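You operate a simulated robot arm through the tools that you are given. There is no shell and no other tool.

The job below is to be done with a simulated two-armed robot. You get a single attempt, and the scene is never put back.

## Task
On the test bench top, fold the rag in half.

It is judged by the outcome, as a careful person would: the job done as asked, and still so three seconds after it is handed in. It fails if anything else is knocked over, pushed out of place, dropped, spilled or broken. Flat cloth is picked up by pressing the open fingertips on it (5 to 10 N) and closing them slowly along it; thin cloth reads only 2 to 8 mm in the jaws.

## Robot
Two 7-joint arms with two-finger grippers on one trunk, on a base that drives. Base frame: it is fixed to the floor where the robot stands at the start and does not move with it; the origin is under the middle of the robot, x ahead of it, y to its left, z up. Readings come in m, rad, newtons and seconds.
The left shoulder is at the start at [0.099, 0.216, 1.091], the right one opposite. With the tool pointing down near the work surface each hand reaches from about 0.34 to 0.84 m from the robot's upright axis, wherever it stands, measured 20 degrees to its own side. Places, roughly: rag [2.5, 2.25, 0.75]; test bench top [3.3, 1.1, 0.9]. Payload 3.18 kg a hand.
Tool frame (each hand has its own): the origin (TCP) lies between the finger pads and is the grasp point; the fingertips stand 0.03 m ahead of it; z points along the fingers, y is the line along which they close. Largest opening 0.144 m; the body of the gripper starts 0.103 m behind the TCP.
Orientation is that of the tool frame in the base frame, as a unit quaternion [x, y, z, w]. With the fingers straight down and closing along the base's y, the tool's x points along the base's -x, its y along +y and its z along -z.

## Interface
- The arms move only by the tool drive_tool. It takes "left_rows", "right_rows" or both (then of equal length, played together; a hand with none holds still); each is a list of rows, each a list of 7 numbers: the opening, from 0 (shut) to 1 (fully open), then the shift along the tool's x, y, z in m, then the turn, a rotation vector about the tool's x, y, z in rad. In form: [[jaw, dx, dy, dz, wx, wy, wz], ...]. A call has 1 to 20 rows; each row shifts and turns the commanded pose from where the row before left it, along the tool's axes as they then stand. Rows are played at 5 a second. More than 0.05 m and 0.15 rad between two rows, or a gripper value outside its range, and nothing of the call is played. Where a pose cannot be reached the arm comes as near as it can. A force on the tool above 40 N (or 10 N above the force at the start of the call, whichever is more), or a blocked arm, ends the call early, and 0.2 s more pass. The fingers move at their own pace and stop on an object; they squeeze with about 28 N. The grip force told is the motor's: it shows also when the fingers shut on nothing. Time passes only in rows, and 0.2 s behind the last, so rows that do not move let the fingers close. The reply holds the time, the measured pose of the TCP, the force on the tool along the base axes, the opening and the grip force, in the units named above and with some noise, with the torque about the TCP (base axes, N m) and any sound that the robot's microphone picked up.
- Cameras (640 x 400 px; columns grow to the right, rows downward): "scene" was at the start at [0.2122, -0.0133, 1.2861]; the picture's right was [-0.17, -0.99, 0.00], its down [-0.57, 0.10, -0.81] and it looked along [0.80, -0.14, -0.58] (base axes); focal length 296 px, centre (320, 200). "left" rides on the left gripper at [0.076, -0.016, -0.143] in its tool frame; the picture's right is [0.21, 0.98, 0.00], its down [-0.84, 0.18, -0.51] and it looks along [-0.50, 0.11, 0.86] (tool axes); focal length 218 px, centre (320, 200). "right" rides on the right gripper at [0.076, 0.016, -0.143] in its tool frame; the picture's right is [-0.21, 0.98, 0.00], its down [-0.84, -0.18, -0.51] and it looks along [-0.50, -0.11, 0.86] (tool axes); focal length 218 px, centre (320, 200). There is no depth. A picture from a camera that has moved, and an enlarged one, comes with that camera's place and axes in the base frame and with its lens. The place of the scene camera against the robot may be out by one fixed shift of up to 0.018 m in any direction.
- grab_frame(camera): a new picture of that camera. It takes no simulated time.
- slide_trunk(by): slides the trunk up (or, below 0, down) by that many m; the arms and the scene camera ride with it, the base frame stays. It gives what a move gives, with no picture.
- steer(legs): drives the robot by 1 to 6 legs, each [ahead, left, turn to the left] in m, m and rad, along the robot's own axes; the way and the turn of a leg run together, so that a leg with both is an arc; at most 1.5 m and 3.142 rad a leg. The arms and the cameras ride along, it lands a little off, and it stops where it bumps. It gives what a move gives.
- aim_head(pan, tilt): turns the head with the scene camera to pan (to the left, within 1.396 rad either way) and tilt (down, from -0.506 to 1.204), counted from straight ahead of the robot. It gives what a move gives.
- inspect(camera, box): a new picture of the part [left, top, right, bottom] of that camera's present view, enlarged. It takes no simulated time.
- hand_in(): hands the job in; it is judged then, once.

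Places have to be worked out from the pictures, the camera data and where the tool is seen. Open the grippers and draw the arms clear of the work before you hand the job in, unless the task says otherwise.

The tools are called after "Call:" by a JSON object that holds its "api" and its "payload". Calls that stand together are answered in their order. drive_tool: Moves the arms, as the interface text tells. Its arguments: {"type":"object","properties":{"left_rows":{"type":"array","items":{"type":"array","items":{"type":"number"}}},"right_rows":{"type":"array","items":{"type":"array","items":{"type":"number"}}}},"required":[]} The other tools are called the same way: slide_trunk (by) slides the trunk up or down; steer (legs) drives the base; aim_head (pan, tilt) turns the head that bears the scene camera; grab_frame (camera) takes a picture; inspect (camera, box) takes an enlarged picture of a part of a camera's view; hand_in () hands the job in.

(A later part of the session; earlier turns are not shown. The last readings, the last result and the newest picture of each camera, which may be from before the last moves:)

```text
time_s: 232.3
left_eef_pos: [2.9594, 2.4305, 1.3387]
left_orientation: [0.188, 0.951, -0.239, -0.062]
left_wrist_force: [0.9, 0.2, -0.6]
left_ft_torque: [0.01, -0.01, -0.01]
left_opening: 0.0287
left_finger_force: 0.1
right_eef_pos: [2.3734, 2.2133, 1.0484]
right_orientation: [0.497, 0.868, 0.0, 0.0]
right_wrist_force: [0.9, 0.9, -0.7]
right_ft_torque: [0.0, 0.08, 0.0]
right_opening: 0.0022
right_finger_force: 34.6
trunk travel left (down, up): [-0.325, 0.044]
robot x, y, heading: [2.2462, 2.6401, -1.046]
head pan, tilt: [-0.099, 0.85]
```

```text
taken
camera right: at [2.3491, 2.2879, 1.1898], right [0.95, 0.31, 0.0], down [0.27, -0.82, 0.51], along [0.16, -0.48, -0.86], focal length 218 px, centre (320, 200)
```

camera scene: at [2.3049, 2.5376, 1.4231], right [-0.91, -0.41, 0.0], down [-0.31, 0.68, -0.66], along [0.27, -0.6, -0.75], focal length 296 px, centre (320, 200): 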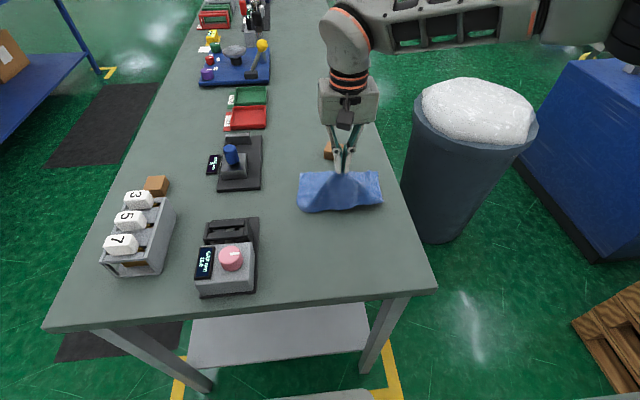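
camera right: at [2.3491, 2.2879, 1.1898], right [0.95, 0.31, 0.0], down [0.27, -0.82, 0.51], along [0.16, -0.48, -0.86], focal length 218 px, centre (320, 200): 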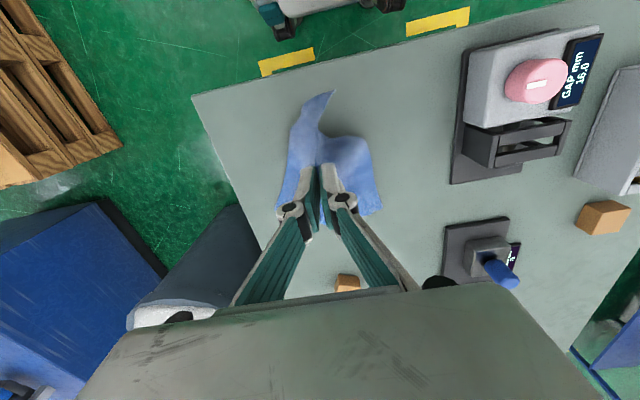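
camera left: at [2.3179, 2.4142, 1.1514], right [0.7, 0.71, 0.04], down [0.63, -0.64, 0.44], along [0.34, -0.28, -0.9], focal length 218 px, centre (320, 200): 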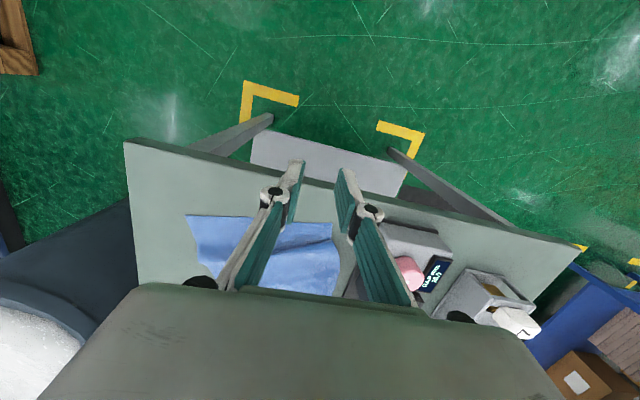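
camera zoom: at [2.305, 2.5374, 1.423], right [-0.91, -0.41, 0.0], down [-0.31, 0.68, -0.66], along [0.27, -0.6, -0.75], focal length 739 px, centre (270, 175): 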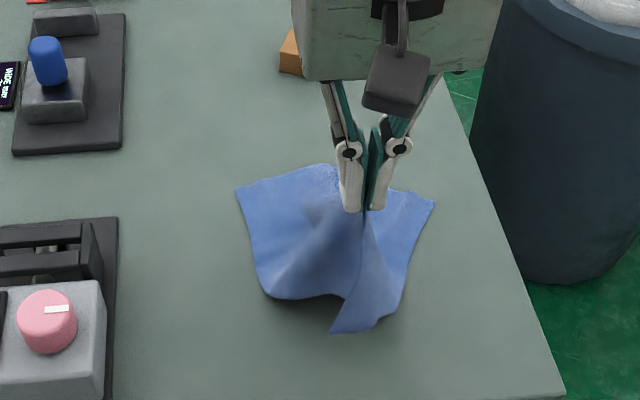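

That row was too long, nothing moved. I lower it with a small forward motion and release, with smaller steps.

Call:
{"api": "drive_tool", "payload": {"right_rows": [[0, -0.004, 0, 0.03, 0, 0, 0], [0, -0.006, 0, 0.03, 0, 0, 0], [0, -0.008, 0, 0.03, 0, 0, 0], [0, -0.01, 0, 0.03, 0, 0, 0], [0, -0.01, 0, 0.02, 0, 0, 0], [0, -0.005, 0, 0.008, 0, 0, 0], [0.08, 0, 0, 0, 0, 0, 0], [0.2, 0, 0, -0.003, 0, 0, 0], [0.25, 0, 0, -0.03, 0, 0, 0], [0.25, 0, 0, -0.04, 0, 0, 0], [0.25, 0, 0, -0.04, 0, 0, 0], [0.25, 0, -0.04, 0, 0, 0, 0], [0.25, 0, -0.04, 0, 0, 0, 0]]}}

Call:
{"api": "inspect", "payload": {"camera": "scene", "box": [240, 130, 440, 290]}}

Call:
{"api": "grab_frame", "payload": {"camera": "right"}}

```text
time_s: 235.1
left_eef_pos: [2.9583, 2.43, 1.3391]
left_orientation: [0.188, 0.951, -0.238, -0.061]
left_wrist_force: [-0.1, 0.1, 0.6]
left_ft_torque: [-0.01, -0.02, -0.01]
left_opening: 0.0287
left_finger_force: 0.0
right_eef_pos: [2.3241, 2.1367, 1.0108]
right_orientation: [0.498, 0.867, -0.001, 0.0]
right_wrist_force: [0.5, -0.1, 0.4]
right_ft_torque: [-0.02, -0.01, -0.01]
right_opening: 0.0361
right_finger_force: 0.1
trunk travel left (down, up): [-0.325, 0.044]
robot x, y, heading: [2.2449, 2.641, -1.051]
head pan, tilt: [-0.099, 0.85]
```

```text
2.50 times, centred on (340, 210) of scene
camera zoom: at [2.3043, 2.5375, 1.4231], right [-0.91, -0.41, 0.0], down [-0.31, 0.68, -0.66], along [0.27, -0.6, -0.75], focal length 739 px, centre (270, 175)
```

zoom: 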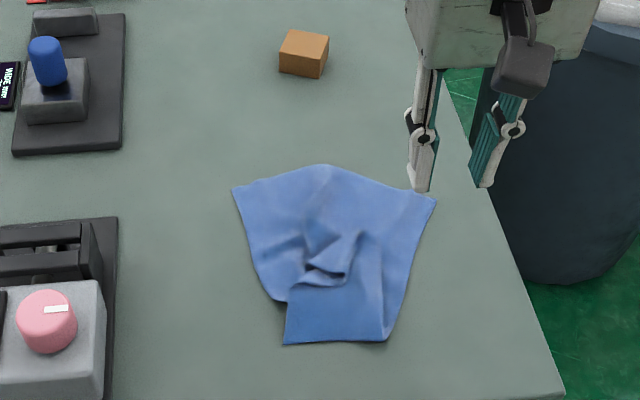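

```text
taken
camera right: at [2.3009, 2.2105, 1.1543], right [0.95, 0.31, 0.0], down [0.27, -0.82, 0.51], along [0.16, -0.48, -0.86], focal length 218 px, centre (320, 200)
```

right: 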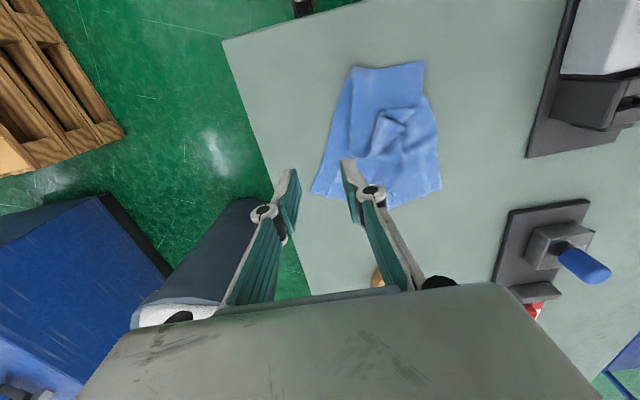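

I enlarge both views to understand how the near corners lie.

Call:
{"api": "inspect", "payload": {"camera": "right", "box": [300, 40, 460, 220]}}

Call:
{"api": "inspect", "payload": {"camera": "scene", "box": [325, 190, 425, 275]}}

```text
2.22 times, centred on (380, 130) of right
camera zoom: at [2.3009, 2.2105, 1.1543], right [0.95, 0.31, 0.0], down [0.27, -0.82, 0.51], along [0.16, -0.48, -0.86], focal length 485 px, centre (187, 356)
```

zoom: 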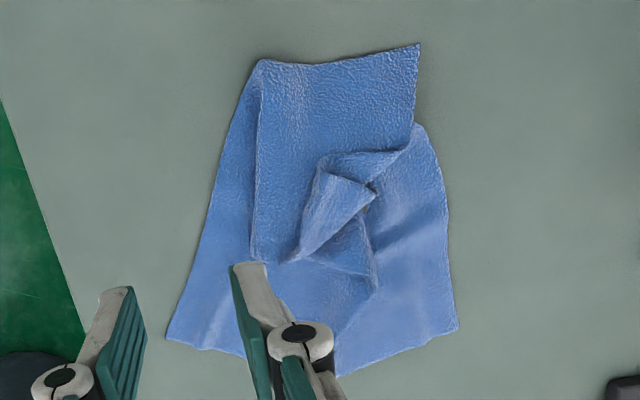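

```text
4.71 times, centred on (375, 232) of scene
camera zoom: at [2.3043, 2.5375, 1.4231], right [-0.91, -0.41, 0.0], down [-0.31, 0.68, -0.66], along [0.27, -0.6, -0.75], focal length 1391 px, centre (61, 47)
```

zoom: 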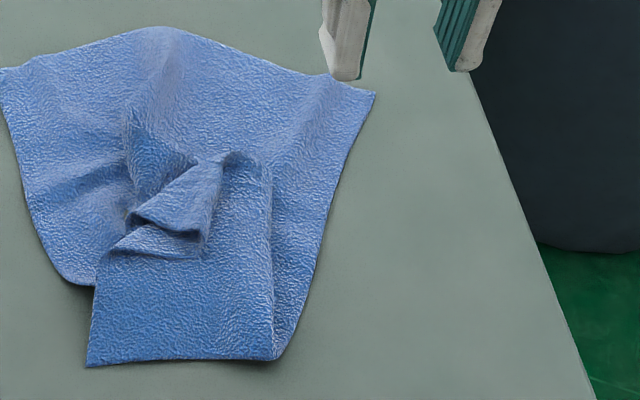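

The right strip is flipped over with the near-right corner lying at about (0.415,-0.05). I move over it to pinch it and fold it back out to the right.

Call:
{"api": "drive_tool", "payload": {"right_rows": [[0.18, 0.01, 0.0275, 0, 0, 0, 0], [0.18, 0.01, 0.0275, 0, 0, 0, 0], [0.18, 0.01, 0.0275, 0, 0, 0, 0], [0.18, 0.01, 0.0275, 0, 0, 0, 0], [0.18, 0, 0, 0.03, 0, 0, 0], [0.18, 0, 0, 0.03, 0, 0, 0]]}}

Call:
{"api": "grab_frame", "payload": {"camera": "right"}}

```text
time_s: 236.5
left_eef_pos: [2.9601, 2.4294, 1.3382]
left_orientation: [0.188, 0.951, -0.239, -0.062]
left_wrist_force: [-0.4, -0.8, 0.0]
left_ft_torque: [-0.02, 0.01, 0.0]
left_opening: 0.0287
left_finger_force: 0.0
right_eef_pos: [2.4003, 2.226, 0.951]
right_orientation: [0.498, 0.867, 0.0, 0.0]
right_wrist_force: [-0.3, 0.5, 0.0]
right_ft_torque: [-0.02, 0.01, 0.0]
right_opening: 0.0256
right_finger_force: 0.1
trunk travel left (down, up): [-0.325, 0.044]
robot x, y, heading: [2.2448, 2.6418, -1.047]
head pan, tilt: [-0.099, 0.85]
```

```text
taken
camera right: at [2.3761, 2.3009, 1.094], right [0.95, 0.31, 0.0], down [0.27, -0.82, 0.51], along [0.16, -0.48, -0.86], focal length 218 px, centre (320, 200)
```

right: 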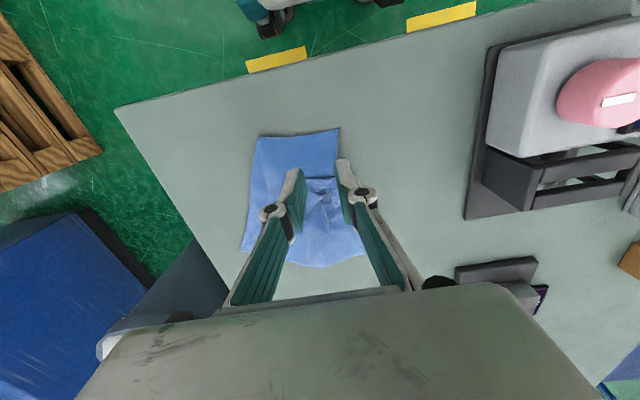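

The corner is 2.3 cm behind and left of the TCP, as planned. I descend onto it.

Call:
{"api": "drive_tool", "payload": {"right_rows": [[0.18, 0, -0.002, 0.02, 0, 0, 0], [0.18, 0, 0, 0.02, 0, 0, 0], [0.18, 0, 0, 0.012, 0, 0, 0], [0.18, 0, 0, 0.004, 0, 0, 0], [0.18, 0, 0, 0, 0, 0, 0]]}}

```text
time_s: 237.7
left_eef_pos: [2.9592, 2.4287, 1.3379]
left_orientation: [0.188, 0.951, -0.239, -0.062]
left_wrist_force: [-0.3, 0.6, 0.2]
left_ft_torque: [0.01, -0.02, -0.02]
left_opening: 0.0285
left_finger_force: 0.2
right_eef_pos: [2.3986, 2.225, 0.8946]
right_orientation: [0.498, 0.867, 0.0, 0.0]
right_wrist_force: [-0.3, -0.4, 0.0]
right_ft_torque: [-0.02, 0.01, 0.01]
right_opening: 0.0258
right_finger_force: 0.0
trunk travel left (down, up): [-0.325, 0.044]
robot x, y, heading: [2.2454, 2.6399, -1.048]
head pan, tilt: [-0.099, 0.85]
```

Call:
{"api": "drive_tool", "payload": {"right_rows": [[0.18, 0, 0, 0.0015, 0, 0, 0], [0.18, 0, 0, 0.0015, 0, 0, 0], [0.18, 0, 0, 0, 0, 0, 0]]}}

```text
time_s: 238.5
left_eef_pos: [2.9598, 2.43, 1.3384]
left_orientation: [0.189, 0.951, -0.239, -0.062]
left_wrist_force: [-0.9, 0.3, 0.0]
left_ft_torque: [-0.03, 0.0, -0.03]
left_opening: 0.0288
left_finger_force: 0.0
right_eef_pos: [2.399, 2.2258, 0.8916]
right_orientation: [0.498, 0.867, -0.001, 0.0]
right_wrist_force: [-0.5, -0.3, 3.9]
right_ft_torque: [-0.1, 0.07, -0.01]
right_opening: 0.0258
right_finger_force: 0.2
trunk travel left (down, up): [-0.325, 0.044]
robot x, y, heading: [2.2442, 2.6395, -1.055]
head pan, tilt: [-0.099, 0.85]
```

3.9 N; I press a little more and close slowly with gentle extra pressing on the way.

Call:
{"api": "drive_tool", "payload": {"right_rows": [[0.17, 0, 0, 0.0008, 0, 0, 0], [0.16, 0, 0, 0, 0, 0, 0], [0.15, 0, 0, 0, 0, 0, 0], [0.14, 0, 0, 0.0002, 0, 0, 0], [0.13, 0, 0, 0, 0, 0, 0], [0.12, 0, 0, 0.0002, 0, 0, 0], [0.11, 0, 0, 0, 0, 0, 0], [0.1, 0, 0, 0.0002, 0, 0, 0], [0.09, 0, 0, 0, 0, 0, 0], [0.08, 0, 0, 0.0002, 0, 0, 0], [0.07, 0, 0, 0, 0, 0, 0], [0.06, 0, 0, 0.0002, 0, 0, 0], [0.05, 0, 0, 0, 0, 0, 0], [0.04, 0, 0, 0, 0, 0, 0], [0.03, 0, 0, 0, 0, 0, 0], [0.02, 0, 0, 0, 0, 0, 0], [0, 0, 0, 0, 0, 0, 0], [0, 0, 0, 0, 0, 0, 0]]}}

Call:
{"api": "inspect", "payload": {"camera": "right", "box": [200, 70, 440, 220]}}

```text
time_s: 242.3
left_eef_pos: [2.9595, 2.4301, 1.3381]
left_orientation: [0.188, 0.951, -0.238, -0.061]
left_wrist_force: [0.4, 0.9, -0.1]
left_ft_torque: [-0.02, 0.03, 0.03]
left_opening: 0.029
left_finger_force: 0.0
right_eef_pos: [2.3994, 2.2257, 0.8905]
right_orientation: [0.498, 0.867, 0.0, 0.0]
right_wrist_force: [0.2, 0.0, 5.7]
right_ft_torque: [0.0, -0.05, 0.0]
right_opening: 0.0004
right_finger_force: 22.2
trunk travel left (down, up): [-0.325, 0.044]
robot x, y, heading: [2.247, 2.6413, -1.048]
head pan, tilt: [-0.099, 0.85]
```

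```text
2.67 times, centred on (320, 145) of right
camera zoom: at [2.3751, 2.2995, 1.0328], right [0.95, 0.31, 0.0], down [0.27, -0.82, 0.51], along [0.16, -0.48, -0.86], focal length 582 px, centre (320, 347)
```

zoom: 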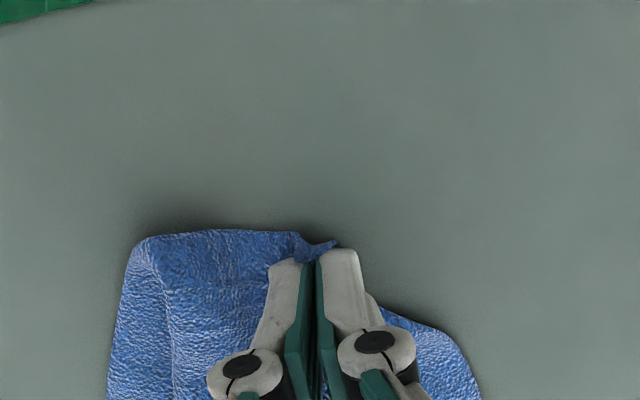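

It seems to hold. I lift 5 cm and carry the corner to the right and toward me.

Call:
{"api": "drive_tool", "payload": {"right_rows": [[0, 0, 0, -0.025, 0, 0, 0], [0, 0, 0, -0.025, 0, 0, 0], [0, 0.0087, -0.0267, 0, 0, 0, 0], [0, 0.0087, -0.0267, 0, 0, 0, 0], [0, 0.0087, -0.0267, 0, 0, 0, 0], [0, 0.0087, -0.0267, 0, 0, 0, 0], [0, 0.0087, -0.0267, 0, 0, 0, 0], [0, 0.0087, -0.0267, 0, 0, 0, 0]]}}

Call:
{"api": "inspect", "payload": {"camera": "scene", "box": [240, 130, 440, 290]}}

```text
time_s: 244.1
left_eef_pos: [2.9585, 2.4293, 1.3384]
left_orientation: [0.188, 0.951, -0.238, -0.061]
left_wrist_force: [-1.2, 0.2, -0.4]
left_ft_torque: [0.01, -0.03, 0.03]
left_opening: 0.0287
left_finger_force: 0.0
right_eef_pos: [2.2331, 2.1885, 0.9402]
right_orientation: [0.498, 0.867, 0.0, -0.001]
right_wrist_force: [-0.4, -0.5, -0.7]
right_ft_torque: [0.01, -0.04, 0.0]
right_opening: 0.0014
right_finger_force: 25.6
trunk travel left (down, up): [-0.325, 0.044]
robot x, y, heading: [2.2445, 2.644, -1.048]
head pan, tilt: [-0.099, 0.85]
```

```text
2.50 times, centred on (340, 210) of scene
camera zoom: at [2.3038, 2.5374, 1.4231], right [-0.91, -0.41, 0.0], down [-0.31, 0.68, -0.66], along [0.27, -0.6, -0.75], focal length 739 px, centre (270, 175)
```

zoom: 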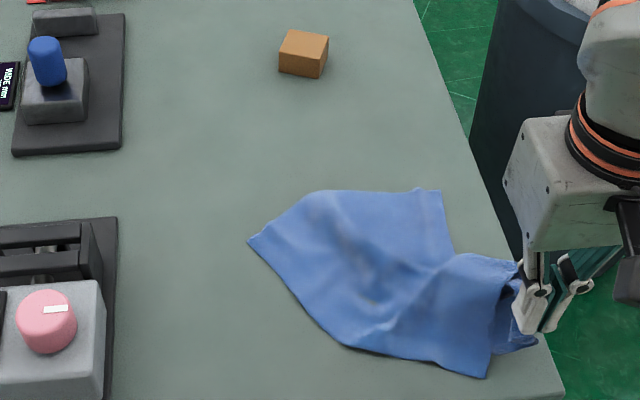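

The right side unfolded with the corner now at the right table edge. I set this corner down and release, then look again.

Call:
{"api": "drive_tool", "payload": {"right_rows": [[0, 0, 0, 0.025, 0, 0, 0], [0, 0, 0, 0.018, 0, 0, 0], [0.08, 0, 0, 0, 0, 0, 0], [0.2, 0, 0, -0.003, 0, 0, 0], [0.2, 0, 0, -0.03, 0, 0, 0], [0.2, 0, 0, -0.04, 0, 0, 0], [0.2, 0, 0, -0.04, 0, 0, 0]]}}

Call:
{"api": "inspect", "payload": {"camera": "scene", "box": [240, 130, 440, 290]}}

Call:
{"api": "grab_frame", "payload": {"camera": "right"}}

```text
time_s: 245.7
left_eef_pos: [2.9591, 2.4293, 1.3381]
left_orientation: [0.188, 0.951, -0.238, -0.061]
left_wrist_force: [0.2, -0.2, -0.1]
left_ft_torque: [0.0, -0.04, 0.02]
left_opening: 0.0287
left_finger_force: 0.1
right_eef_pos: [2.2327, 2.188, 1.0105]
right_orientation: [0.498, 0.867, 0.001, 0.0]
right_wrist_force: [0.2, 0.2, -0.3]
right_ft_torque: [-0.01, -0.03, 0.0]
right_opening: 0.0287
right_finger_force: 0.0
trunk travel left (down, up): [-0.325, 0.044]
robot x, y, heading: [2.2459, 2.6405, -1.048]
head pan, tilt: [-0.099, 0.85]
```

```text
2.50 times, centred on (340, 210) of scene
camera zoom: at [2.305, 2.5379, 1.4231], right [-0.91, -0.41, 0.0], down [-0.31, 0.68, -0.66], along [0.27, -0.6, -0.75], focal length 739 px, centre (270, 175)
```

zoom: 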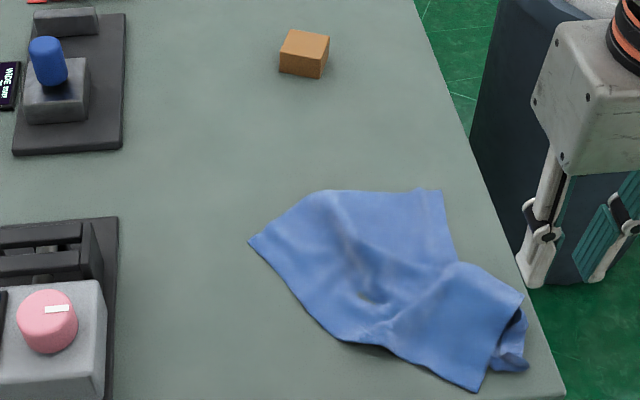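

```text
taken
camera right: at [2.2096, 2.2627, 1.1539], right [0.95, 0.31, 0.0], down [0.27, -0.82, 0.51], along [0.16, -0.48, -0.86], focal length 218 px, centre (320, 200)
```

right: 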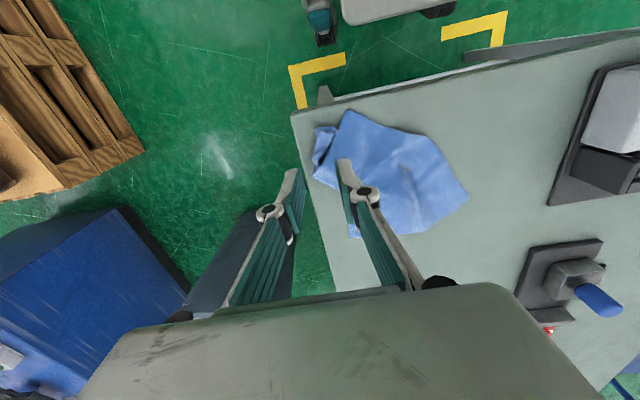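

The rag is now spread but lies rotated near the right edge, its near-right corner curled. I'll pinch the far-left corner (about (0.53,-0.02)) and drag it forward so the rest trails out straight.

Call:
{"api": "drive_tool", "payload": {"right_rows": [[0.2, -0.027, 0.0384, 0, 0, 0, 0], [0.2, -0.027, 0.0384, 0, 0, 0, 0], [0.2, -0.027, 0.0384, 0, 0, 0, 0], [0.2, -0.027, 0.0384, 0, 0, 0, 0], [0.2, -0.027, 0.0384, 0, 0, 0, 0], [0.2, 0, 0, 0.025, 0, 0, 0], [0.2, 0, 0, 0.025, 0, 0, 0]]}}

Call:
{"api": "grab_frame", "payload": {"camera": "right"}}

```text
time_s: 247.3
left_eef_pos: [2.9599, 2.429, 1.3382]
left_orientation: [0.188, 0.951, -0.238, -0.062]
left_wrist_force: [0.6, 0.3, -0.8]
left_ft_torque: [0.01, 0.05, -0.01]
left_opening: 0.0287
left_finger_force: 0.0
right_eef_pos: [2.4698, 2.1689, 0.9608]
right_orientation: [0.498, 0.867, 0.0, 0.0]
right_wrist_force: [-0.6, 0.5, -0.3]
right_ft_torque: [0.03, 0.04, -0.01]
right_opening: 0.0289
right_finger_force: 0.1
trunk travel left (down, up): [-0.325, 0.044]
robot x, y, heading: [2.2422, 2.6424, -1.047]
head pan, tilt: [-0.099, 0.85]
```

```text
taken
camera right: at [2.445, 2.242, 1.1031], right [0.95, 0.31, 0.0], down [0.27, -0.82, 0.51], along [0.16, -0.48, -0.86], focal length 218 px, centre (320, 200)
```

right: 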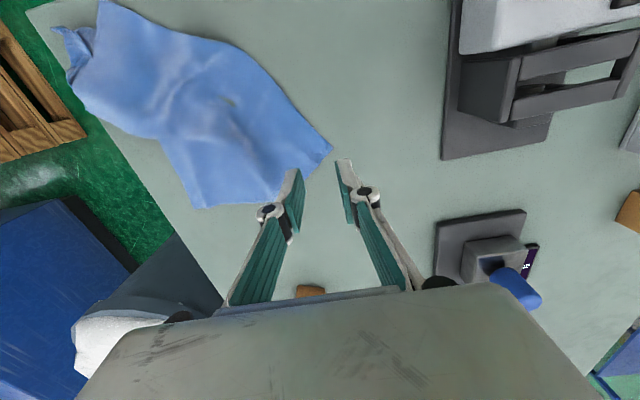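

The corner tip is 12 mm to the left of the TCP; I shift 14 mm right so both fingers straddle it and descend.

Call:
{"api": "drive_tool", "payload": {"right_rows": [[0.18, 0, -0.007, 0.02, 0, 0, 0], [0.18, 0, -0.0066, 0.02, 0, 0, 0], [0.18, 0, 0, 0.02, 0, 0, 0], [0.18, 0, 0, 0.006, 0, 0, 0], [0.18, 0, 0, 0.002, 0, 0, 0], [0.18, 0, 0, 0, 0, 0, 0]]}}

Call:
{"api": "inspect", "payload": {"camera": "right", "box": [220, 90, 420, 215]}}

```text
time_s: 248.7
left_eef_pos: [2.9597, 2.4298, 1.3378]
left_orientation: [0.188, 0.951, -0.238, -0.062]
left_wrist_force: [0.1, 0.1, 0.0]
left_ft_torque: [-0.01, 0.03, 0.01]
left_opening: 0.0288
left_finger_force: 0.0
right_eef_pos: [2.4556, 2.1621, 0.8928]
right_orientation: [0.498, 0.867, 0.001, -0.001]
right_wrist_force: [0.9, 0.0, 0.9]
right_ft_torque: [-0.01, -0.02, -0.01]
right_opening: 0.0257
right_finger_force: 0.0
trunk travel left (down, up): [-0.325, 0.044]
robot x, y, heading: [2.2391, 2.6406, -1.049]
head pan, tilt: [-0.099, 0.85]
```

```text
3.20 times, centred on (320, 152) of right
camera zoom: at [2.4323, 2.2365, 1.0347], right [0.95, 0.31, 0.0], down [0.27, -0.82, 0.51], along [0.16, -0.48, -0.86], focal length 698 px, centre (320, 352)
```

zoom: 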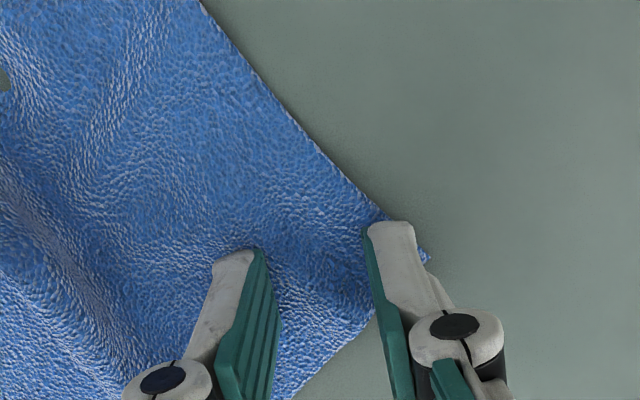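

Well placed around the corner tip. I press to about 8 N and close slowly.

Call:
{"api": "drive_tool", "payload": {"right_rows": [[0.18, 0, 0, 0.0015, 0, 0, 0], [0.18, 0, 0, 0.0008, 0, 0, 0], [0.18, 0, 0, 0, 0, 0, 0]]}}

```text
time_s: 249.5
left_eef_pos: [2.9596, 2.4301, 1.3389]
left_orientation: [0.188, 0.951, -0.238, -0.062]
left_wrist_force: [0.7, -0.8, 0.1]
left_ft_torque: [0.0, 0.0, -0.01]
left_opening: 0.0287
left_finger_force: 0.0
right_eef_pos: [2.4562, 2.1626, 0.8903]
right_orientation: [0.498, 0.867, -0.001, 0.001]
right_wrist_force: [-0.2, 0.7, 4.8]
right_ft_torque: [0.06, -0.04, 0.02]
right_opening: 0.0256
right_finger_force: 0.1
trunk travel left (down, up): [-0.325, 0.044]
robot x, y, heading: [2.246, 2.6427, -1.044]
head pan, tilt: [-0.099, 0.85]
```

Call:
{"api": "drive_tool", "payload": {"right_rows": [[0.17, 0, 0, 0.0005, 0, 0, 0], [0.16, 0, 0, 0, 0, 0, 0], [0.15, 0, 0, 0, 0, 0, 0], [0.14, 0, 0, 0.0002, 0, 0, 0], [0.13, 0, 0, 0, 0, 0, 0], [0.12, 0, 0, 0.0002, 0, 0, 0], [0.11, 0, 0, 0, 0, 0, 0], [0.1, 0, 0, 0.0002, 0, 0, 0], [0.09, 0, 0, 0, 0, 0, 0], [0.08, 0, 0, 0.0002, 0, 0, 0], [0.07, 0, 0, 0, 0, 0, 0], [0.06, 0, 0, 0.0002, 0, 0, 0], [0.05, 0, 0, 0, 0, 0, 0], [0.04, 0, 0, 0, 0, 0, 0], [0.03, 0, 0, 0, 0, 0, 0], [0.02, 0, 0, 0, 0, 0, 0], [0, 0, 0, 0, 0, 0, 0], [0, 0, 0, 0, 0, 0, 0]]}}

Call:
{"api": "inspect", "payload": {"camera": "right", "box": [220, 90, 420, 215]}}

```text
time_s: 253.3
left_eef_pos: [2.96, 2.4306, 1.3392]
left_orientation: [0.188, 0.95, -0.24, -0.061]
left_wrist_force: [-0.5, 0.2, -0.3]
left_ft_torque: [0.0, -0.01, 0.05]
left_opening: 0.0286
left_finger_force: 0.0
right_eef_pos: [2.4564, 2.1624, 0.8887]
right_orientation: [0.498, 0.867, 0.0, 0.0]
right_wrist_force: [-0.1, 1.4, 3.4]
right_ft_torque: [0.01, -0.01, -0.04]
right_opening: 0.0001
right_finger_force: 27.8
trunk travel left (down, up): [-0.325, 0.044]
robot x, y, heading: [2.243, 2.6385, -1.051]
head pan, tilt: [-0.099, 0.85]
```

```text
3.20 times, centred on (320, 152) of right
camera zoom: at [2.4321, 2.2368, 1.0303], right [0.95, 0.31, 0.0], down [0.27, -0.82, 0.51], along [0.16, -0.48, -0.86], focal length 698 px, centre (320, 352)
```

zoom: 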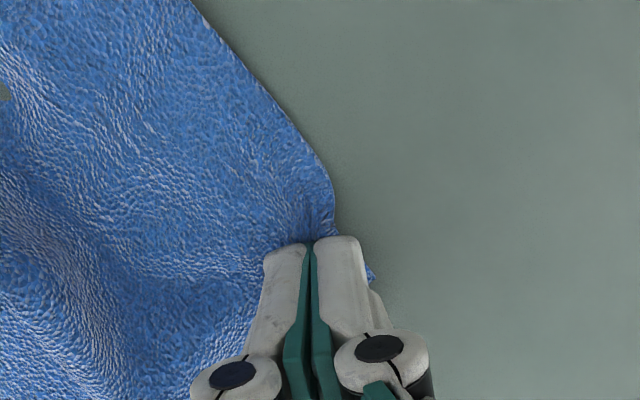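

The pinch came up empty, but pressing drags the cloth well. I'll drag this corner by friction instead: press with closed fingertips and pull forward.

Call:
{"api": "drive_tool", "payload": {"right_rows": [[0, 0, 0, 0.0012, 0, 0, 0], [0, -0.005, 0.0015, 0, 0, 0, 0], [0, -0.01, 0.003, 0, 0, 0, 0], [0, -0.012, 0.0035, 0, 0, 0, 0]]}}

Call:
{"api": "inspect", "payload": {"camera": "scene", "box": [240, 130, 440, 290]}}

```text
time_s: 254.3
left_eef_pos: [2.9599, 2.4306, 1.3387]
left_orientation: [0.187, 0.951, -0.239, -0.062]
left_wrist_force: [0.2, -0.7, 0.0]
left_ft_torque: [0.0, 0.0, -0.02]
left_opening: 0.0288
left_finger_force: 0.0
right_eef_pos: [2.4771, 2.1439, 0.8874]
right_orientation: [0.498, 0.867, 0.0, 0.0]
right_wrist_force: [-2.4, 1.5, 13.9]
right_ft_torque: [0.05, 0.02, 0.01]
right_opening: 0.0
right_finger_force: 28.1
trunk travel left (down, up): [-0.325, 0.044]
robot x, y, heading: [2.2461, 2.6423, -1.05]
head pan, tilt: [-0.099, 0.85]
```

```text
2.50 times, centred on (340, 210) of scene
camera zoom: at [2.3045, 2.5385, 1.4233], right [-0.91, -0.41, 0.0], down [-0.31, 0.68, -0.66], along [0.27, -0.6, -0.75], focal length 739 px, centre (270, 175)
```

zoom: 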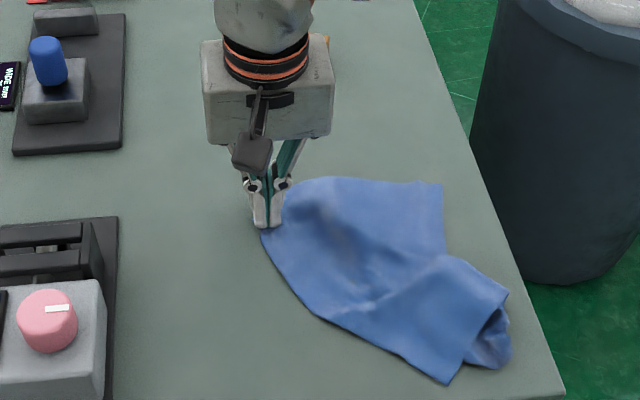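

Dragging by pressing works nicely. I continue pulling forward and slightly left.

Call:
{"api": "drive_tool", "payload": {"right_rows": [[0, -0.013, 0.005, -0.0003, 0, 0, 0], [0, -0.013, 0.005, 0, 0, 0, 0], [0, -0.013, 0.005, 0, 0, 0, 0], [0, -0.013, 0.005, 0, 0, 0, 0], [0, -0.013, 0.005, 0, 0, 0, 0], [0, -0.013, 0.005, 0, 0, 0, 0]]}}

Call:
{"api": "inspect", "payload": {"camera": "scene", "box": [240, 130, 440, 290]}}

```text
time_s: 255.7
left_eef_pos: [2.9589, 2.4319, 1.3393]
left_orientation: [0.189, 0.951, -0.239, -0.061]
left_wrist_force: [-0.2, -0.3, 0.0]
left_ft_torque: [0.01, -0.02, 0.03]
left_opening: 0.0288
left_finger_force: 0.1
right_eef_pos: [2.5415, 2.0918, 0.8876]
right_orientation: [0.498, 0.867, -0.001, 0.001]
right_wrist_force: [-2.9, 2.0, 19.2]
right_ft_torque: [0.08, 0.03, 0.01]
right_opening: 0.0
right_finger_force: 27.4
trunk travel left (down, up): [-0.325, 0.044]
robot x, y, heading: [2.2492, 2.6442, -1.047]
head pan, tilt: [-0.099, 0.85]
```

```text
2.50 times, centred on (340, 210) of scene
camera zoom: at [2.3041, 2.5392, 1.4234], right [-0.91, -0.41, 0.0], down [-0.31, 0.68, -0.66], along [0.27, -0.6, -0.75], focal length 739 px, centre (270, 175)
```

zoom: 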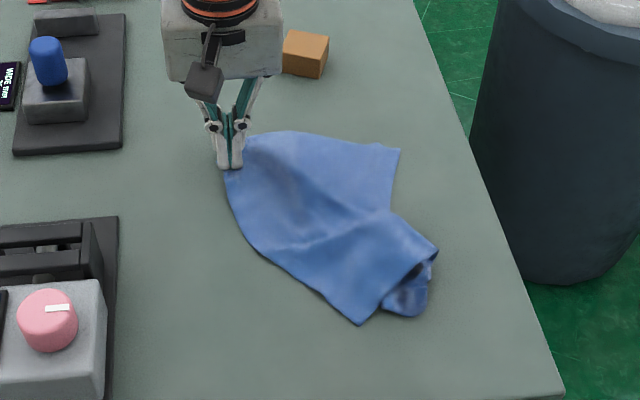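

The rag slid along with its corner. I lift off and look at the curled near-right corner.

Call:
{"api": "drive_tool", "payload": {"right_rows": [[0.0, 0, 0, -0.02, 0, 0, 0], [0.2, 0, 0, -0.04, 0, 0, 0], [0.2, 0.03, -0.02, -0.03, 0, 0, 0], [0.2, 0.035, -0.025, -0.02, 0, 0, 0], [0.2, 0.035, -0.025, 0, 0, 0, 0], [0.2, 0.035, -0.025, 0, 0, 0, 0]]}}

Call:
{"api": "grab_frame", "payload": {"camera": "right"}}

Call:
{"api": "inspect", "payload": {"camera": "scene", "box": [290, 170, 390, 270]}}

```text
time_s: 257.1
left_eef_pos: [2.9589, 2.4303, 1.3395]
left_orientation: [0.188, 0.951, -0.238, -0.061]
left_wrist_force: [-0.4, 0.6, 0.6]
left_ft_torque: [0.04, -0.03, 0.03]
left_opening: 0.0287
left_finger_force: 0.2
right_eef_pos: [2.3909, 2.161, 0.998]
right_orientation: [0.497, 0.868, -0.001, 0.0]
right_wrist_force: [-0.6, 0.4, 0.5]
right_ft_torque: [0.01, -0.02, -0.01]
right_opening: 0.0286
right_finger_force: 0.0
trunk travel left (down, up): [-0.325, 0.044]
robot x, y, heading: [2.245, 2.6403, -1.046]
head pan, tilt: [-0.099, 0.85]
```

```text
taken
camera right: at [2.3665, 2.2357, 1.1404], right [0.95, 0.31, 0.0], down [0.27, -0.82, 0.51], along [0.16, -0.48, -0.86], focal length 218 px, centre (320, 200)
```

right: 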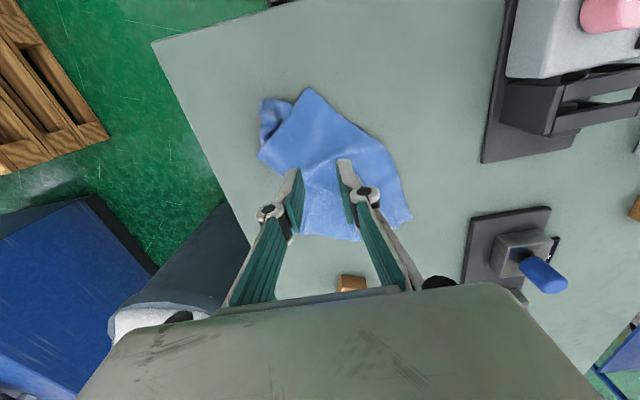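

```text
4.00 times, centred on (340, 220) of scene
camera zoom: at [2.3035, 2.5378, 1.4232], right [-0.91, -0.41, 0.0], down [-0.31, 0.68, -0.66], along [0.27, -0.6, -0.75], focal length 1182 px, centre (240, 120)
```

zoom: 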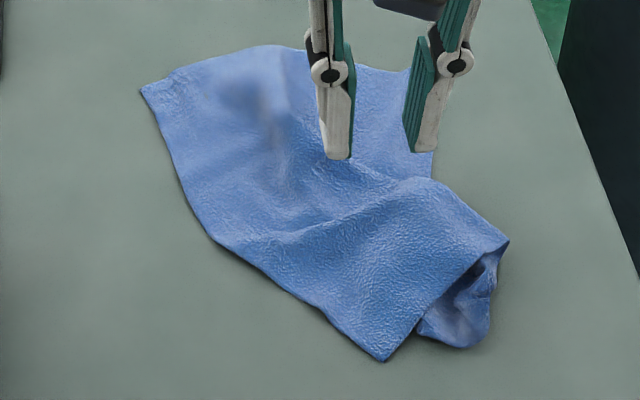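

The near-right corner is folded under and peeks out at about (0.444,-0.168). I press on that flap with closed fingertips and drag it outward.

Call:
{"api": "drive_tool", "payload": {"right_rows": [[0, 0.015, -0.018, 0.02, 0, 0, 0], [0, 0.015, -0.018, 0.02, 0, 0, 0], [0, 0.014, -0.018, 0.02, 0, 0, 0], [0, 0, 0, 0.025, 0, 0, 0], [0, 0, 0, 0.02, 0, 0, 0], [0, 0, 0, 0.003, 0, 0, 0]]}}

Call:
{"api": "inspect", "payload": {"camera": "right", "box": [220, 90, 420, 215]}}

```text
time_s: 258.5
left_eef_pos: [2.96, 2.4301, 1.3388]
left_orientation: [0.188, 0.951, -0.239, -0.062]
left_wrist_force: [0.6, -0.2, -0.2]
left_ft_torque: [-0.03, 0.0, -0.01]
left_opening: 0.0287
left_finger_force: 0.0
right_eef_pos: [2.3244, 2.1704, 0.8902]
right_orientation: [0.498, 0.867, 0.0, 0.0]
right_wrist_force: [-1.3, -0.5, 2.4]
right_ft_torque: [0.01, 0.01, -0.01]
right_opening: 0.0002
right_finger_force: 28.4
trunk travel left (down, up): [-0.325, 0.044]
robot x, y, heading: [2.2437, 2.6404, -1.047]
head pan, tilt: [-0.099, 0.85]
```

```text
3.20 times, centred on (320, 152) of right
camera zoom: at [2.2994, 2.2443, 1.032], right [0.95, 0.31, 0.0], down [0.27, -0.82, 0.51], along [0.16, -0.48, -0.86], focal length 698 px, centre (320, 352)
```

zoom: 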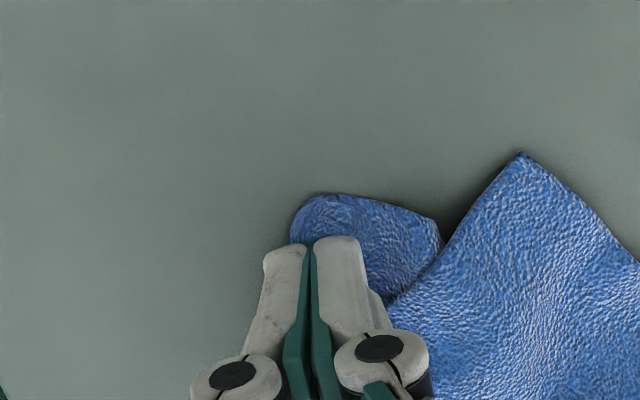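

The tips sit on the flap. I press a bit more and drag right and toward me.

Call:
{"api": "drive_tool", "payload": {"right_rows": [[0, 0, 0, 0.0012, 0, 0, 0], [0, 0.005, -0.008, 0, 0, 0, 0], [0, 0.007, -0.012, 0, 0, 0, 0], [0, 0.007, -0.012, 0, 0, 0, 0], [0, 0.007, -0.012, 0, 0, 0, 0], [0, 0.007, -0.012, 0, 0, 0, 0]]}}

Call:
{"api": "inspect", "payload": {"camera": "scene", "box": [240, 130, 440, 290]}}

```text
time_s: 259.9
left_eef_pos: [2.9602, 2.431, 1.3394]
left_orientation: [0.188, 0.95, -0.239, -0.061]
left_wrist_force: [-0.4, 0.1, 0.3]
left_ft_torque: [0.0, -0.02, -0.01]
left_opening: 0.0286
left_finger_force: 0.1
right_eef_pos: [2.2577, 2.1713, 0.8896]
right_orientation: [0.498, 0.867, 0.0, 0.0]
right_wrist_force: [3.1, 0.4, 16.8]
right_ft_torque: [0.1, -0.1, -0.02]
right_opening: 0.0
right_finger_force: 28.3
trunk travel left (down, up): [-0.325, 0.044]
robot x, y, heading: [2.2451, 2.6399, -1.049]
head pan, tilt: [-0.099, 0.85]
```

```text
2.50 times, centred on (340, 210) of scene
camera zoom: at [2.3049, 2.5385, 1.4232], right [-0.91, -0.41, 0.0], down [-0.31, 0.68, -0.66], along [0.27, -0.6, -0.75], focal length 739 px, centre (270, 175)
```

zoom: 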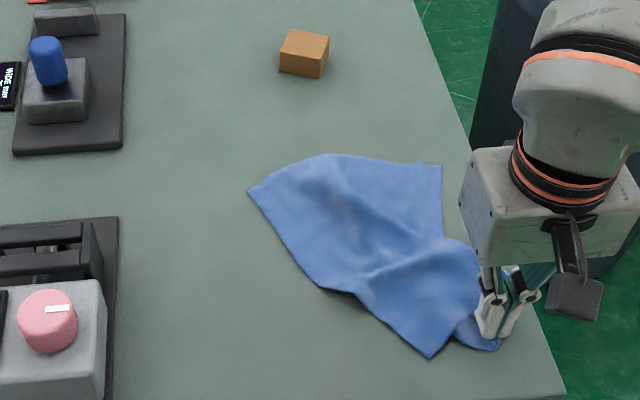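

Pressing drags the whole rag along. I'll pinch this flap instead: lift slightly, open, press and close on it.

Call:
{"api": "drive_tool", "payload": {"right_rows": [[0, 0, 0, -0.006, 0, 0, 0], [0.1, 0, 0, -0.004, 0, 0, 0], [0.17, 0, 0, 0, 0, 0, 0], [0.17, 0, 0, 0, 0, 0, 0]]}}

Call:
{"api": "inspect", "payload": {"camera": "right", "box": [220, 90, 420, 215]}}

```text
time_s: 260.9
left_eef_pos: [2.9603, 2.4298, 1.3391]
left_orientation: [0.189, 0.951, -0.239, -0.061]
left_wrist_force: [0.2, -0.1, 0.5]
left_ft_torque: [0.0, 0.03, -0.02]
left_opening: 0.0289
left_finger_force: 0.1
right_eef_pos: [2.2585, 2.1721, 0.8995]
right_orientation: [0.498, 0.867, 0.001, 0.0]
right_wrist_force: [0.3, -0.6, 0.6]
right_ft_torque: [0.02, 0.0, -0.03]
right_opening: 0.0245
right_finger_force: 0.2
trunk travel left (down, up): [-0.325, 0.044]
robot x, y, heading: [2.244, 2.6438, -1.05]
head pan, tilt: [-0.099, 0.85]
```

```text
3.20 times, centred on (320, 152) of right
camera zoom: at [2.2339, 2.2453, 1.0411], right [0.95, 0.31, 0.0], down [0.27, -0.82, 0.51], along [0.16, -0.48, -0.86], focal length 698 px, centre (320, 352)
```

zoom: 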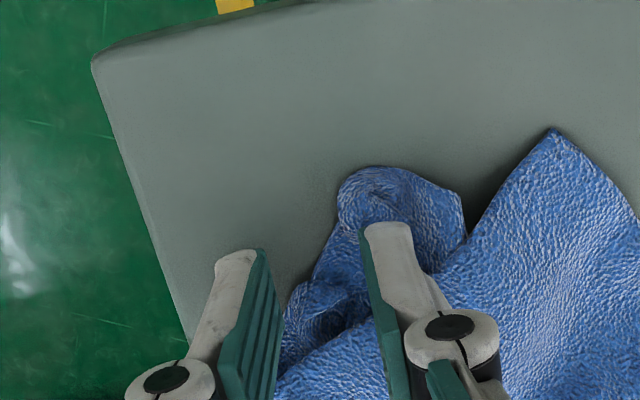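

The flap lies left of and closer than the tips; it is narrow and rolled, so I straddle it with a wider opening and close around it.

Call:
{"api": "drive_tool", "payload": {"right_rows": [[0.28, 0, 0, -0.015, 0, 0, 0], [0.28, 0.008, 0.01, 0, 0, 0, 0], [0.28, 0.008, 0.01, 0, 0, 0, 0], [0.28, 0, 0, 0.012, 0, 0, 0], [0.28, 0, 0, 0.009, 0, 0, 0], [0.28, 0, 0, 0, 0, 0, 0]]}}

Call:
{"api": "inspect", "payload": {"camera": "right", "box": [220, 90, 420, 215]}}

```text
time_s: 262.3
left_eef_pos: [2.9594, 2.4296, 1.3389]
left_orientation: [0.188, 0.951, -0.239, -0.062]
left_wrist_force: [0.0, -0.7, 0.1]
left_ft_torque: [0.01, -0.02, 0.03]
left_opening: 0.0287
left_finger_force: 0.1
right_eef_pos: [2.2666, 2.1947, 0.8924]
right_orientation: [0.498, 0.867, 0.0, 0.0]
right_wrist_force: [-0.5, -0.5, 0.2]
right_ft_torque: [-0.01, -0.03, -0.01]
right_opening: 0.0402
right_finger_force: 0.0
trunk travel left (down, up): [-0.325, 0.044]
robot x, y, heading: [2.2481, 2.6388, -1.046]
head pan, tilt: [-0.099, 0.85]
```

```text
3.20 times, centred on (320, 152) of right
camera zoom: at [2.2425, 2.2681, 1.0352], right [0.95, 0.31, 0.0], down [0.27, -0.82, 0.51], along [0.16, -0.48, -0.86], focal length 698 px, centre (320, 352)
```

zoom: 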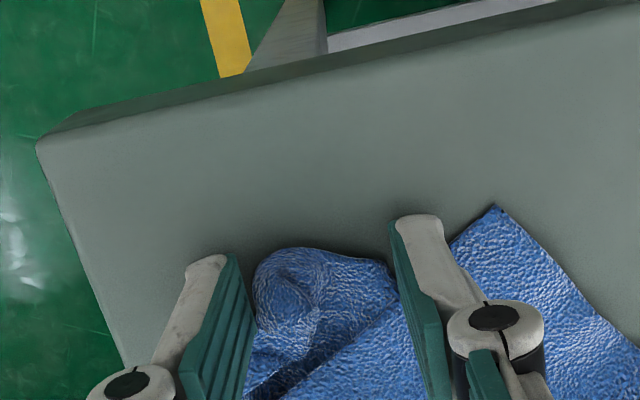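

The rolled flap lies between the fingers. I close on it.

Call:
{"api": "drive_tool", "payload": {"right_rows": [[0.24, 0, 0, 0.0005, 0, 0, 0], [0.2, 0, 0, 0, 0, 0, 0], [0.16, 0, 0, 0, 0, 0, 0], [0.12, 0, 0, 0, 0, 0, 0], [0.08, 0, 0, 0, 0, 0, 0], [0.04, 0, 0, 0, 0, 0, 0], [0, 0, 0, 0, 0, 0, 0], [0, 0, 0, 0, 0, 0, 0]]}}

Call:
{"api": "inspect", "payload": {"camera": "right", "box": [220, 90, 420, 215]}}

```text
time_s: 264.1
left_eef_pos: [2.9598, 2.4298, 1.3383]
left_orientation: [0.189, 0.95, -0.239, -0.062]
left_wrist_force: [0.5, -0.4, -0.1]
left_ft_torque: [0.02, -0.02, -0.01]
left_opening: 0.0289
left_finger_force: 0.0
right_eef_pos: [2.2667, 2.1952, 0.8922]
right_orientation: [0.498, 0.867, 0.0, -0.001]
right_wrist_force: [0.2, 0.0, 0.3]
right_ft_torque: [0.01, -0.02, 0.01]
right_opening: 0.0033
right_finger_force: 24.9
trunk travel left (down, up): [-0.325, 0.044]
robot x, y, heading: [2.242, 2.6421, -1.045]
head pan, tilt: [-0.099, 0.85]
```

```text
3.20 times, centred on (320, 152) of right
camera zoom: at [2.2426, 2.2684, 1.0347], right [0.95, 0.31, 0.0], down [0.27, -0.82, 0.51], along [0.16, -0.48, -0.86], focal length 698 px, centre (320, 352)
```

zoom: 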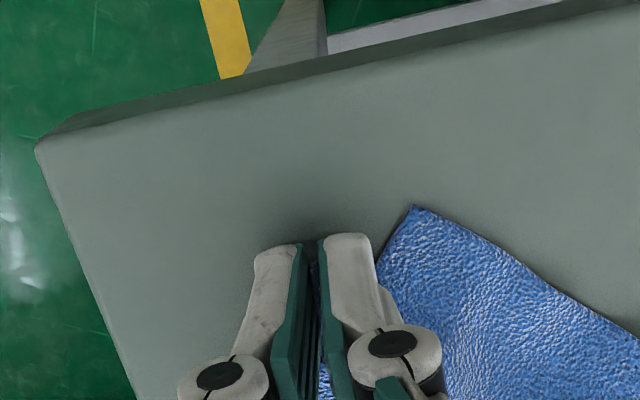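

Gripped (3.3 mm). I lift this corner high and inward so the tuck falls free, then lay it back outward to the right.

Call:
{"api": "drive_tool", "payload": {"right_rows": [[0, -0.006, 0.006, -0.022, 0, 0, 0], [0, -0.006, 0.006, -0.022, 0, 0, 0], [0, -0.006, 0.006, -0.022, 0, 0, 0], [0, -0.006, 0.006, -0.022, 0, 0, 0], [0, -0.006, 0.006, -0.022, 0, 0, 0], [0, 0, 0, 0, 0, 0, 0]]}}

Call:
{"api": "inspect", "payload": {"camera": "scene", "box": [240, 130, 440, 290]}}

Call:
{"api": "grab_frame", "payload": {"camera": "right"}}

```text
time_s: 265.5
left_eef_pos: [2.9604, 2.4295, 1.3387]
left_orientation: [0.188, 0.951, -0.238, -0.062]
left_wrist_force: [-0.1, -0.1, -0.7]
left_ft_torque: [0.0, 0.02, 0.01]
left_opening: 0.029
left_finger_force: 0.0
right_eef_pos: [2.3073, 2.1837, 1.0039]
right_orientation: [0.498, 0.867, 0.0, -0.001]
right_wrist_force: [-0.2, 0.2, -0.4]
right_ft_torque: [-0.03, 0.07, 0.01]
right_opening: 0.0035
right_finger_force: 24.7
trunk travel left (down, up): [-0.325, 0.044]
robot x, y, heading: [2.2443, 2.6432, -1.048]
head pan, tilt: [-0.099, 0.85]
```

```text
2.50 times, centred on (340, 210) of scene
camera zoom: at [2.3049, 2.5372, 1.423], right [-0.91, -0.41, 0.0], down [-0.31, 0.68, -0.66], along [0.27, -0.6, -0.75], focal length 739 px, centre (270, 175)
```

zoom: 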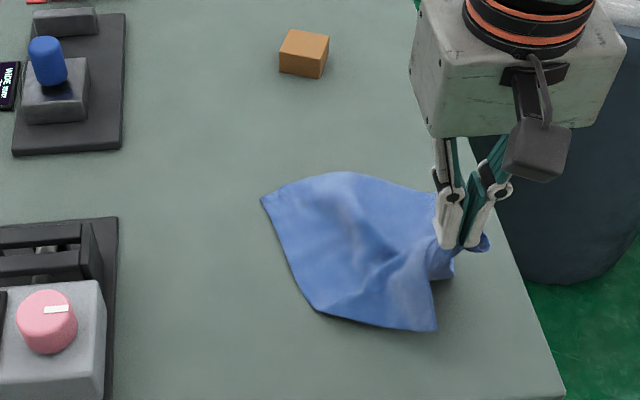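

```text
taken
camera right: at [2.2831, 2.2571, 1.146], right [0.95, 0.31, 0.0], down [0.27, -0.82, 0.51], along [0.16, -0.48, -0.86], focal length 218 px, centre (320, 200)
```

right: 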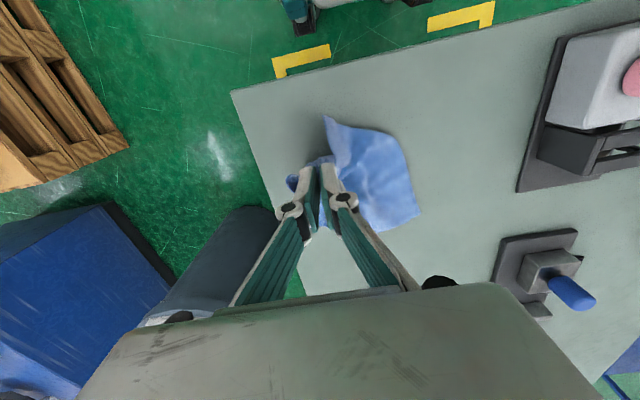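

The tuck came free. I lay the corner outward to the right and down.

Call:
{"api": "drive_tool", "payload": {"right_rows": [[0, 0.002, -0.012, 0.016, 0, 0, 0], [0, 0.002, -0.012, 0.016, 0, 0, 0], [0, 0.002, -0.012, 0.016, 0, 0, 0], [0, 0.002, -0.012, 0.018, 0, 0, 0], [0, 0.002, -0.01, 0.02, 0, 0, 0], [0, 0.002, -0.008, 0.02, 0, 0, 0], [0, 0, 0, 0.004, 0, 0, 0]]}}

Call:
{"api": "inspect", "payload": {"camera": "scene", "box": [240, 130, 440, 290]}}

```text
time_s: 267.1
left_eef_pos: [2.9598, 2.4302, 1.3394]
left_orientation: [0.188, 0.951, -0.239, -0.061]
left_wrist_force: [-0.4, 0.8, 0.1]
left_ft_torque: [0.0, 0.02, 0.02]
left_opening: 0.0288
left_finger_force: 0.1
right_eef_pos: [2.2456, 2.1604, 0.8928]
right_orientation: [0.498, 0.867, 0.0, 0.0]
right_wrist_force: [-0.1, 0.9, 4.4]
right_ft_torque: [0.06, -0.2, 0.01]
right_opening: 0.003
right_finger_force: 32.4
trunk travel left (down, up): [-0.325, 0.044]
robot x, y, heading: [2.2433, 2.6411, -1.049]
head pan, tilt: [-0.099, 0.85]
```

```text
2.50 times, centred on (340, 210) of scene
camera zoom: at [2.3053, 2.5376, 1.4231], right [-0.91, -0.41, 0.0], down [-0.31, 0.68, -0.66], along [0.27, -0.6, -0.75], focal length 739 px, centre (270, 175)
```

zoom: 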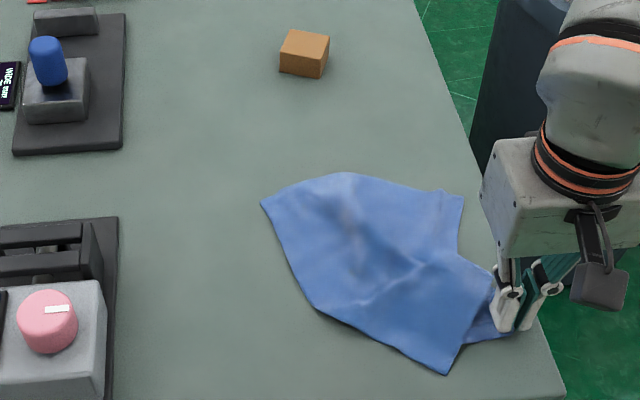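

That corner is laid out. The far edge is now square to me but the rag sits too close to the bench end. I release, then press two widely opened fingertips behind the far edge and drag the rag forward so that the rest trails straight.

Call:
{"api": "drive_tool", "payload": {"right_rows": [[0.08, 0, 0, 0, 0, 0, 0], [0.2, 0, 0, -0.004, 0, 0, 0], [0.3, 0, 0, -0.03, 0, 0, 0], [0.5, 0, 0, -0.04, 0, 0, 0], [0.8, -0.03, 0.02, -0.02, 0, 0, 0], [1.0, -0.035, 0.03, 0, 0, 0, 0], [1.0, -0.035, 0.03, 0, 0, 0, 0], [1.0, -0.035, 0.03, 0, 0, 0, 0], [1.0, 0, 0, 0.03, 0, 0, 0]]}}

Call:
{"api": "grab_frame", "payload": {"camera": "right"}}

Call:
{"api": "inspect", "payload": {"camera": "scene", "box": [240, 130, 440, 290]}}

```text
time_s: 269.1
left_eef_pos: [2.958, 2.4283, 1.3388]
left_orientation: [0.188, 0.951, -0.238, -0.061]
left_wrist_force: [0.6, -0.6, -0.1]
left_ft_torque: [0.03, -0.06, -0.01]
left_opening: 0.0286
left_finger_force: 0.1
right_eef_pos: [2.4082, 2.0984, 0.9547]
right_orientation: [0.498, 0.867, 0.002, 0.0]
right_wrist_force: [-0.2, 0.5, 0.3]
right_ft_torque: [0.01, -0.04, 0.0]
right_opening: 0.144
right_finger_force: 0.1
trunk travel left (down, up): [-0.325, 0.044]
robot x, y, heading: [2.2467, 2.6479, -1.045]
head pan, tilt: [-0.099, 0.85]
```

```text
taken
camera right: at [2.3843, 2.1733, 1.0968], right [0.95, 0.31, 0.0], down [0.27, -0.82, 0.51], along [0.16, -0.48, -0.86], focal length 218 px, centre (320, 200)
```

right: 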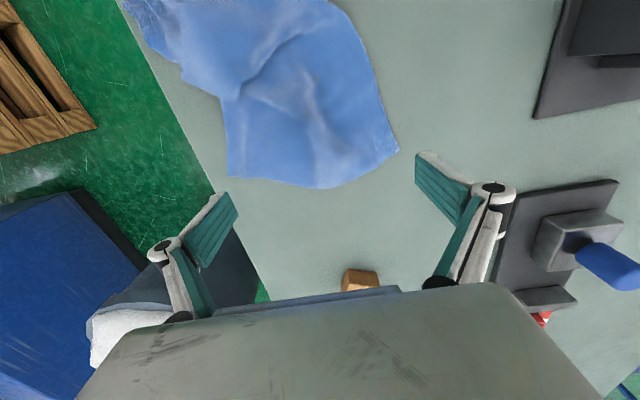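

```text
2.50 times, centred on (340, 210) of scene
camera zoom: at [2.304, 2.5368, 1.423], right [-0.91, -0.41, 0.0], down [-0.31, 0.69, -0.66], along [0.27, -0.6, -0.75], focal length 739 px, centre (270, 175)
```

zoom: 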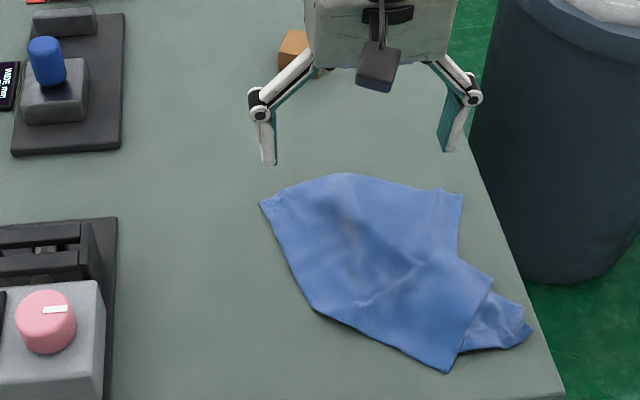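

The far corners are 8 cm left and 11 cm right of the TCP. I shift back 2.5 cm and right 1.5 cm, and press both fingertips down just inside the far edge.

Call:
{"api": "drive_tool", "payload": {"right_rows": [[0.9, 0.0125, -0.0075, 0.01, 0, 0, 0], [0.9, 0.0125, -0.0075, 0.01, 0, 0, 0], [0.9, 0, 0, 0.02, 0, 0, 0], [0.9, 0, 0, 0.02, 0, 0, 0], [0.9, 0, 0, 0.004, 0, 0, 0], [0.9, 0, 0, 0.002, 0, 0, 0], [0.9, 0, 0, 0, 0, 0, 0]]}}

```text
time_s: 270.7
left_eef_pos: [2.9602, 2.4304, 1.3378]
left_orientation: [0.188, 0.951, -0.238, -0.063]
left_wrist_force: [0.1, -0.1, 0.1]
left_ft_torque: [-0.01, 0.03, 0.01]
left_opening: 0.0287
left_finger_force: 0.1
right_eef_pos: [2.3831, 2.1141, 0.8893]
right_orientation: [0.497, 0.868, 0.0, 0.0]
right_wrist_force: [-1.0, 0.0, -1.0]
right_ft_torque: [0.02, 0.0, 0.0]
right_opening: 0.1297
right_finger_force: 0.1
trunk travel left (down, up): [-0.325, 0.044]
robot x, y, heading: [2.2486, 2.6456, -1.046]
head pan, tilt: [-0.099, 0.85]
```

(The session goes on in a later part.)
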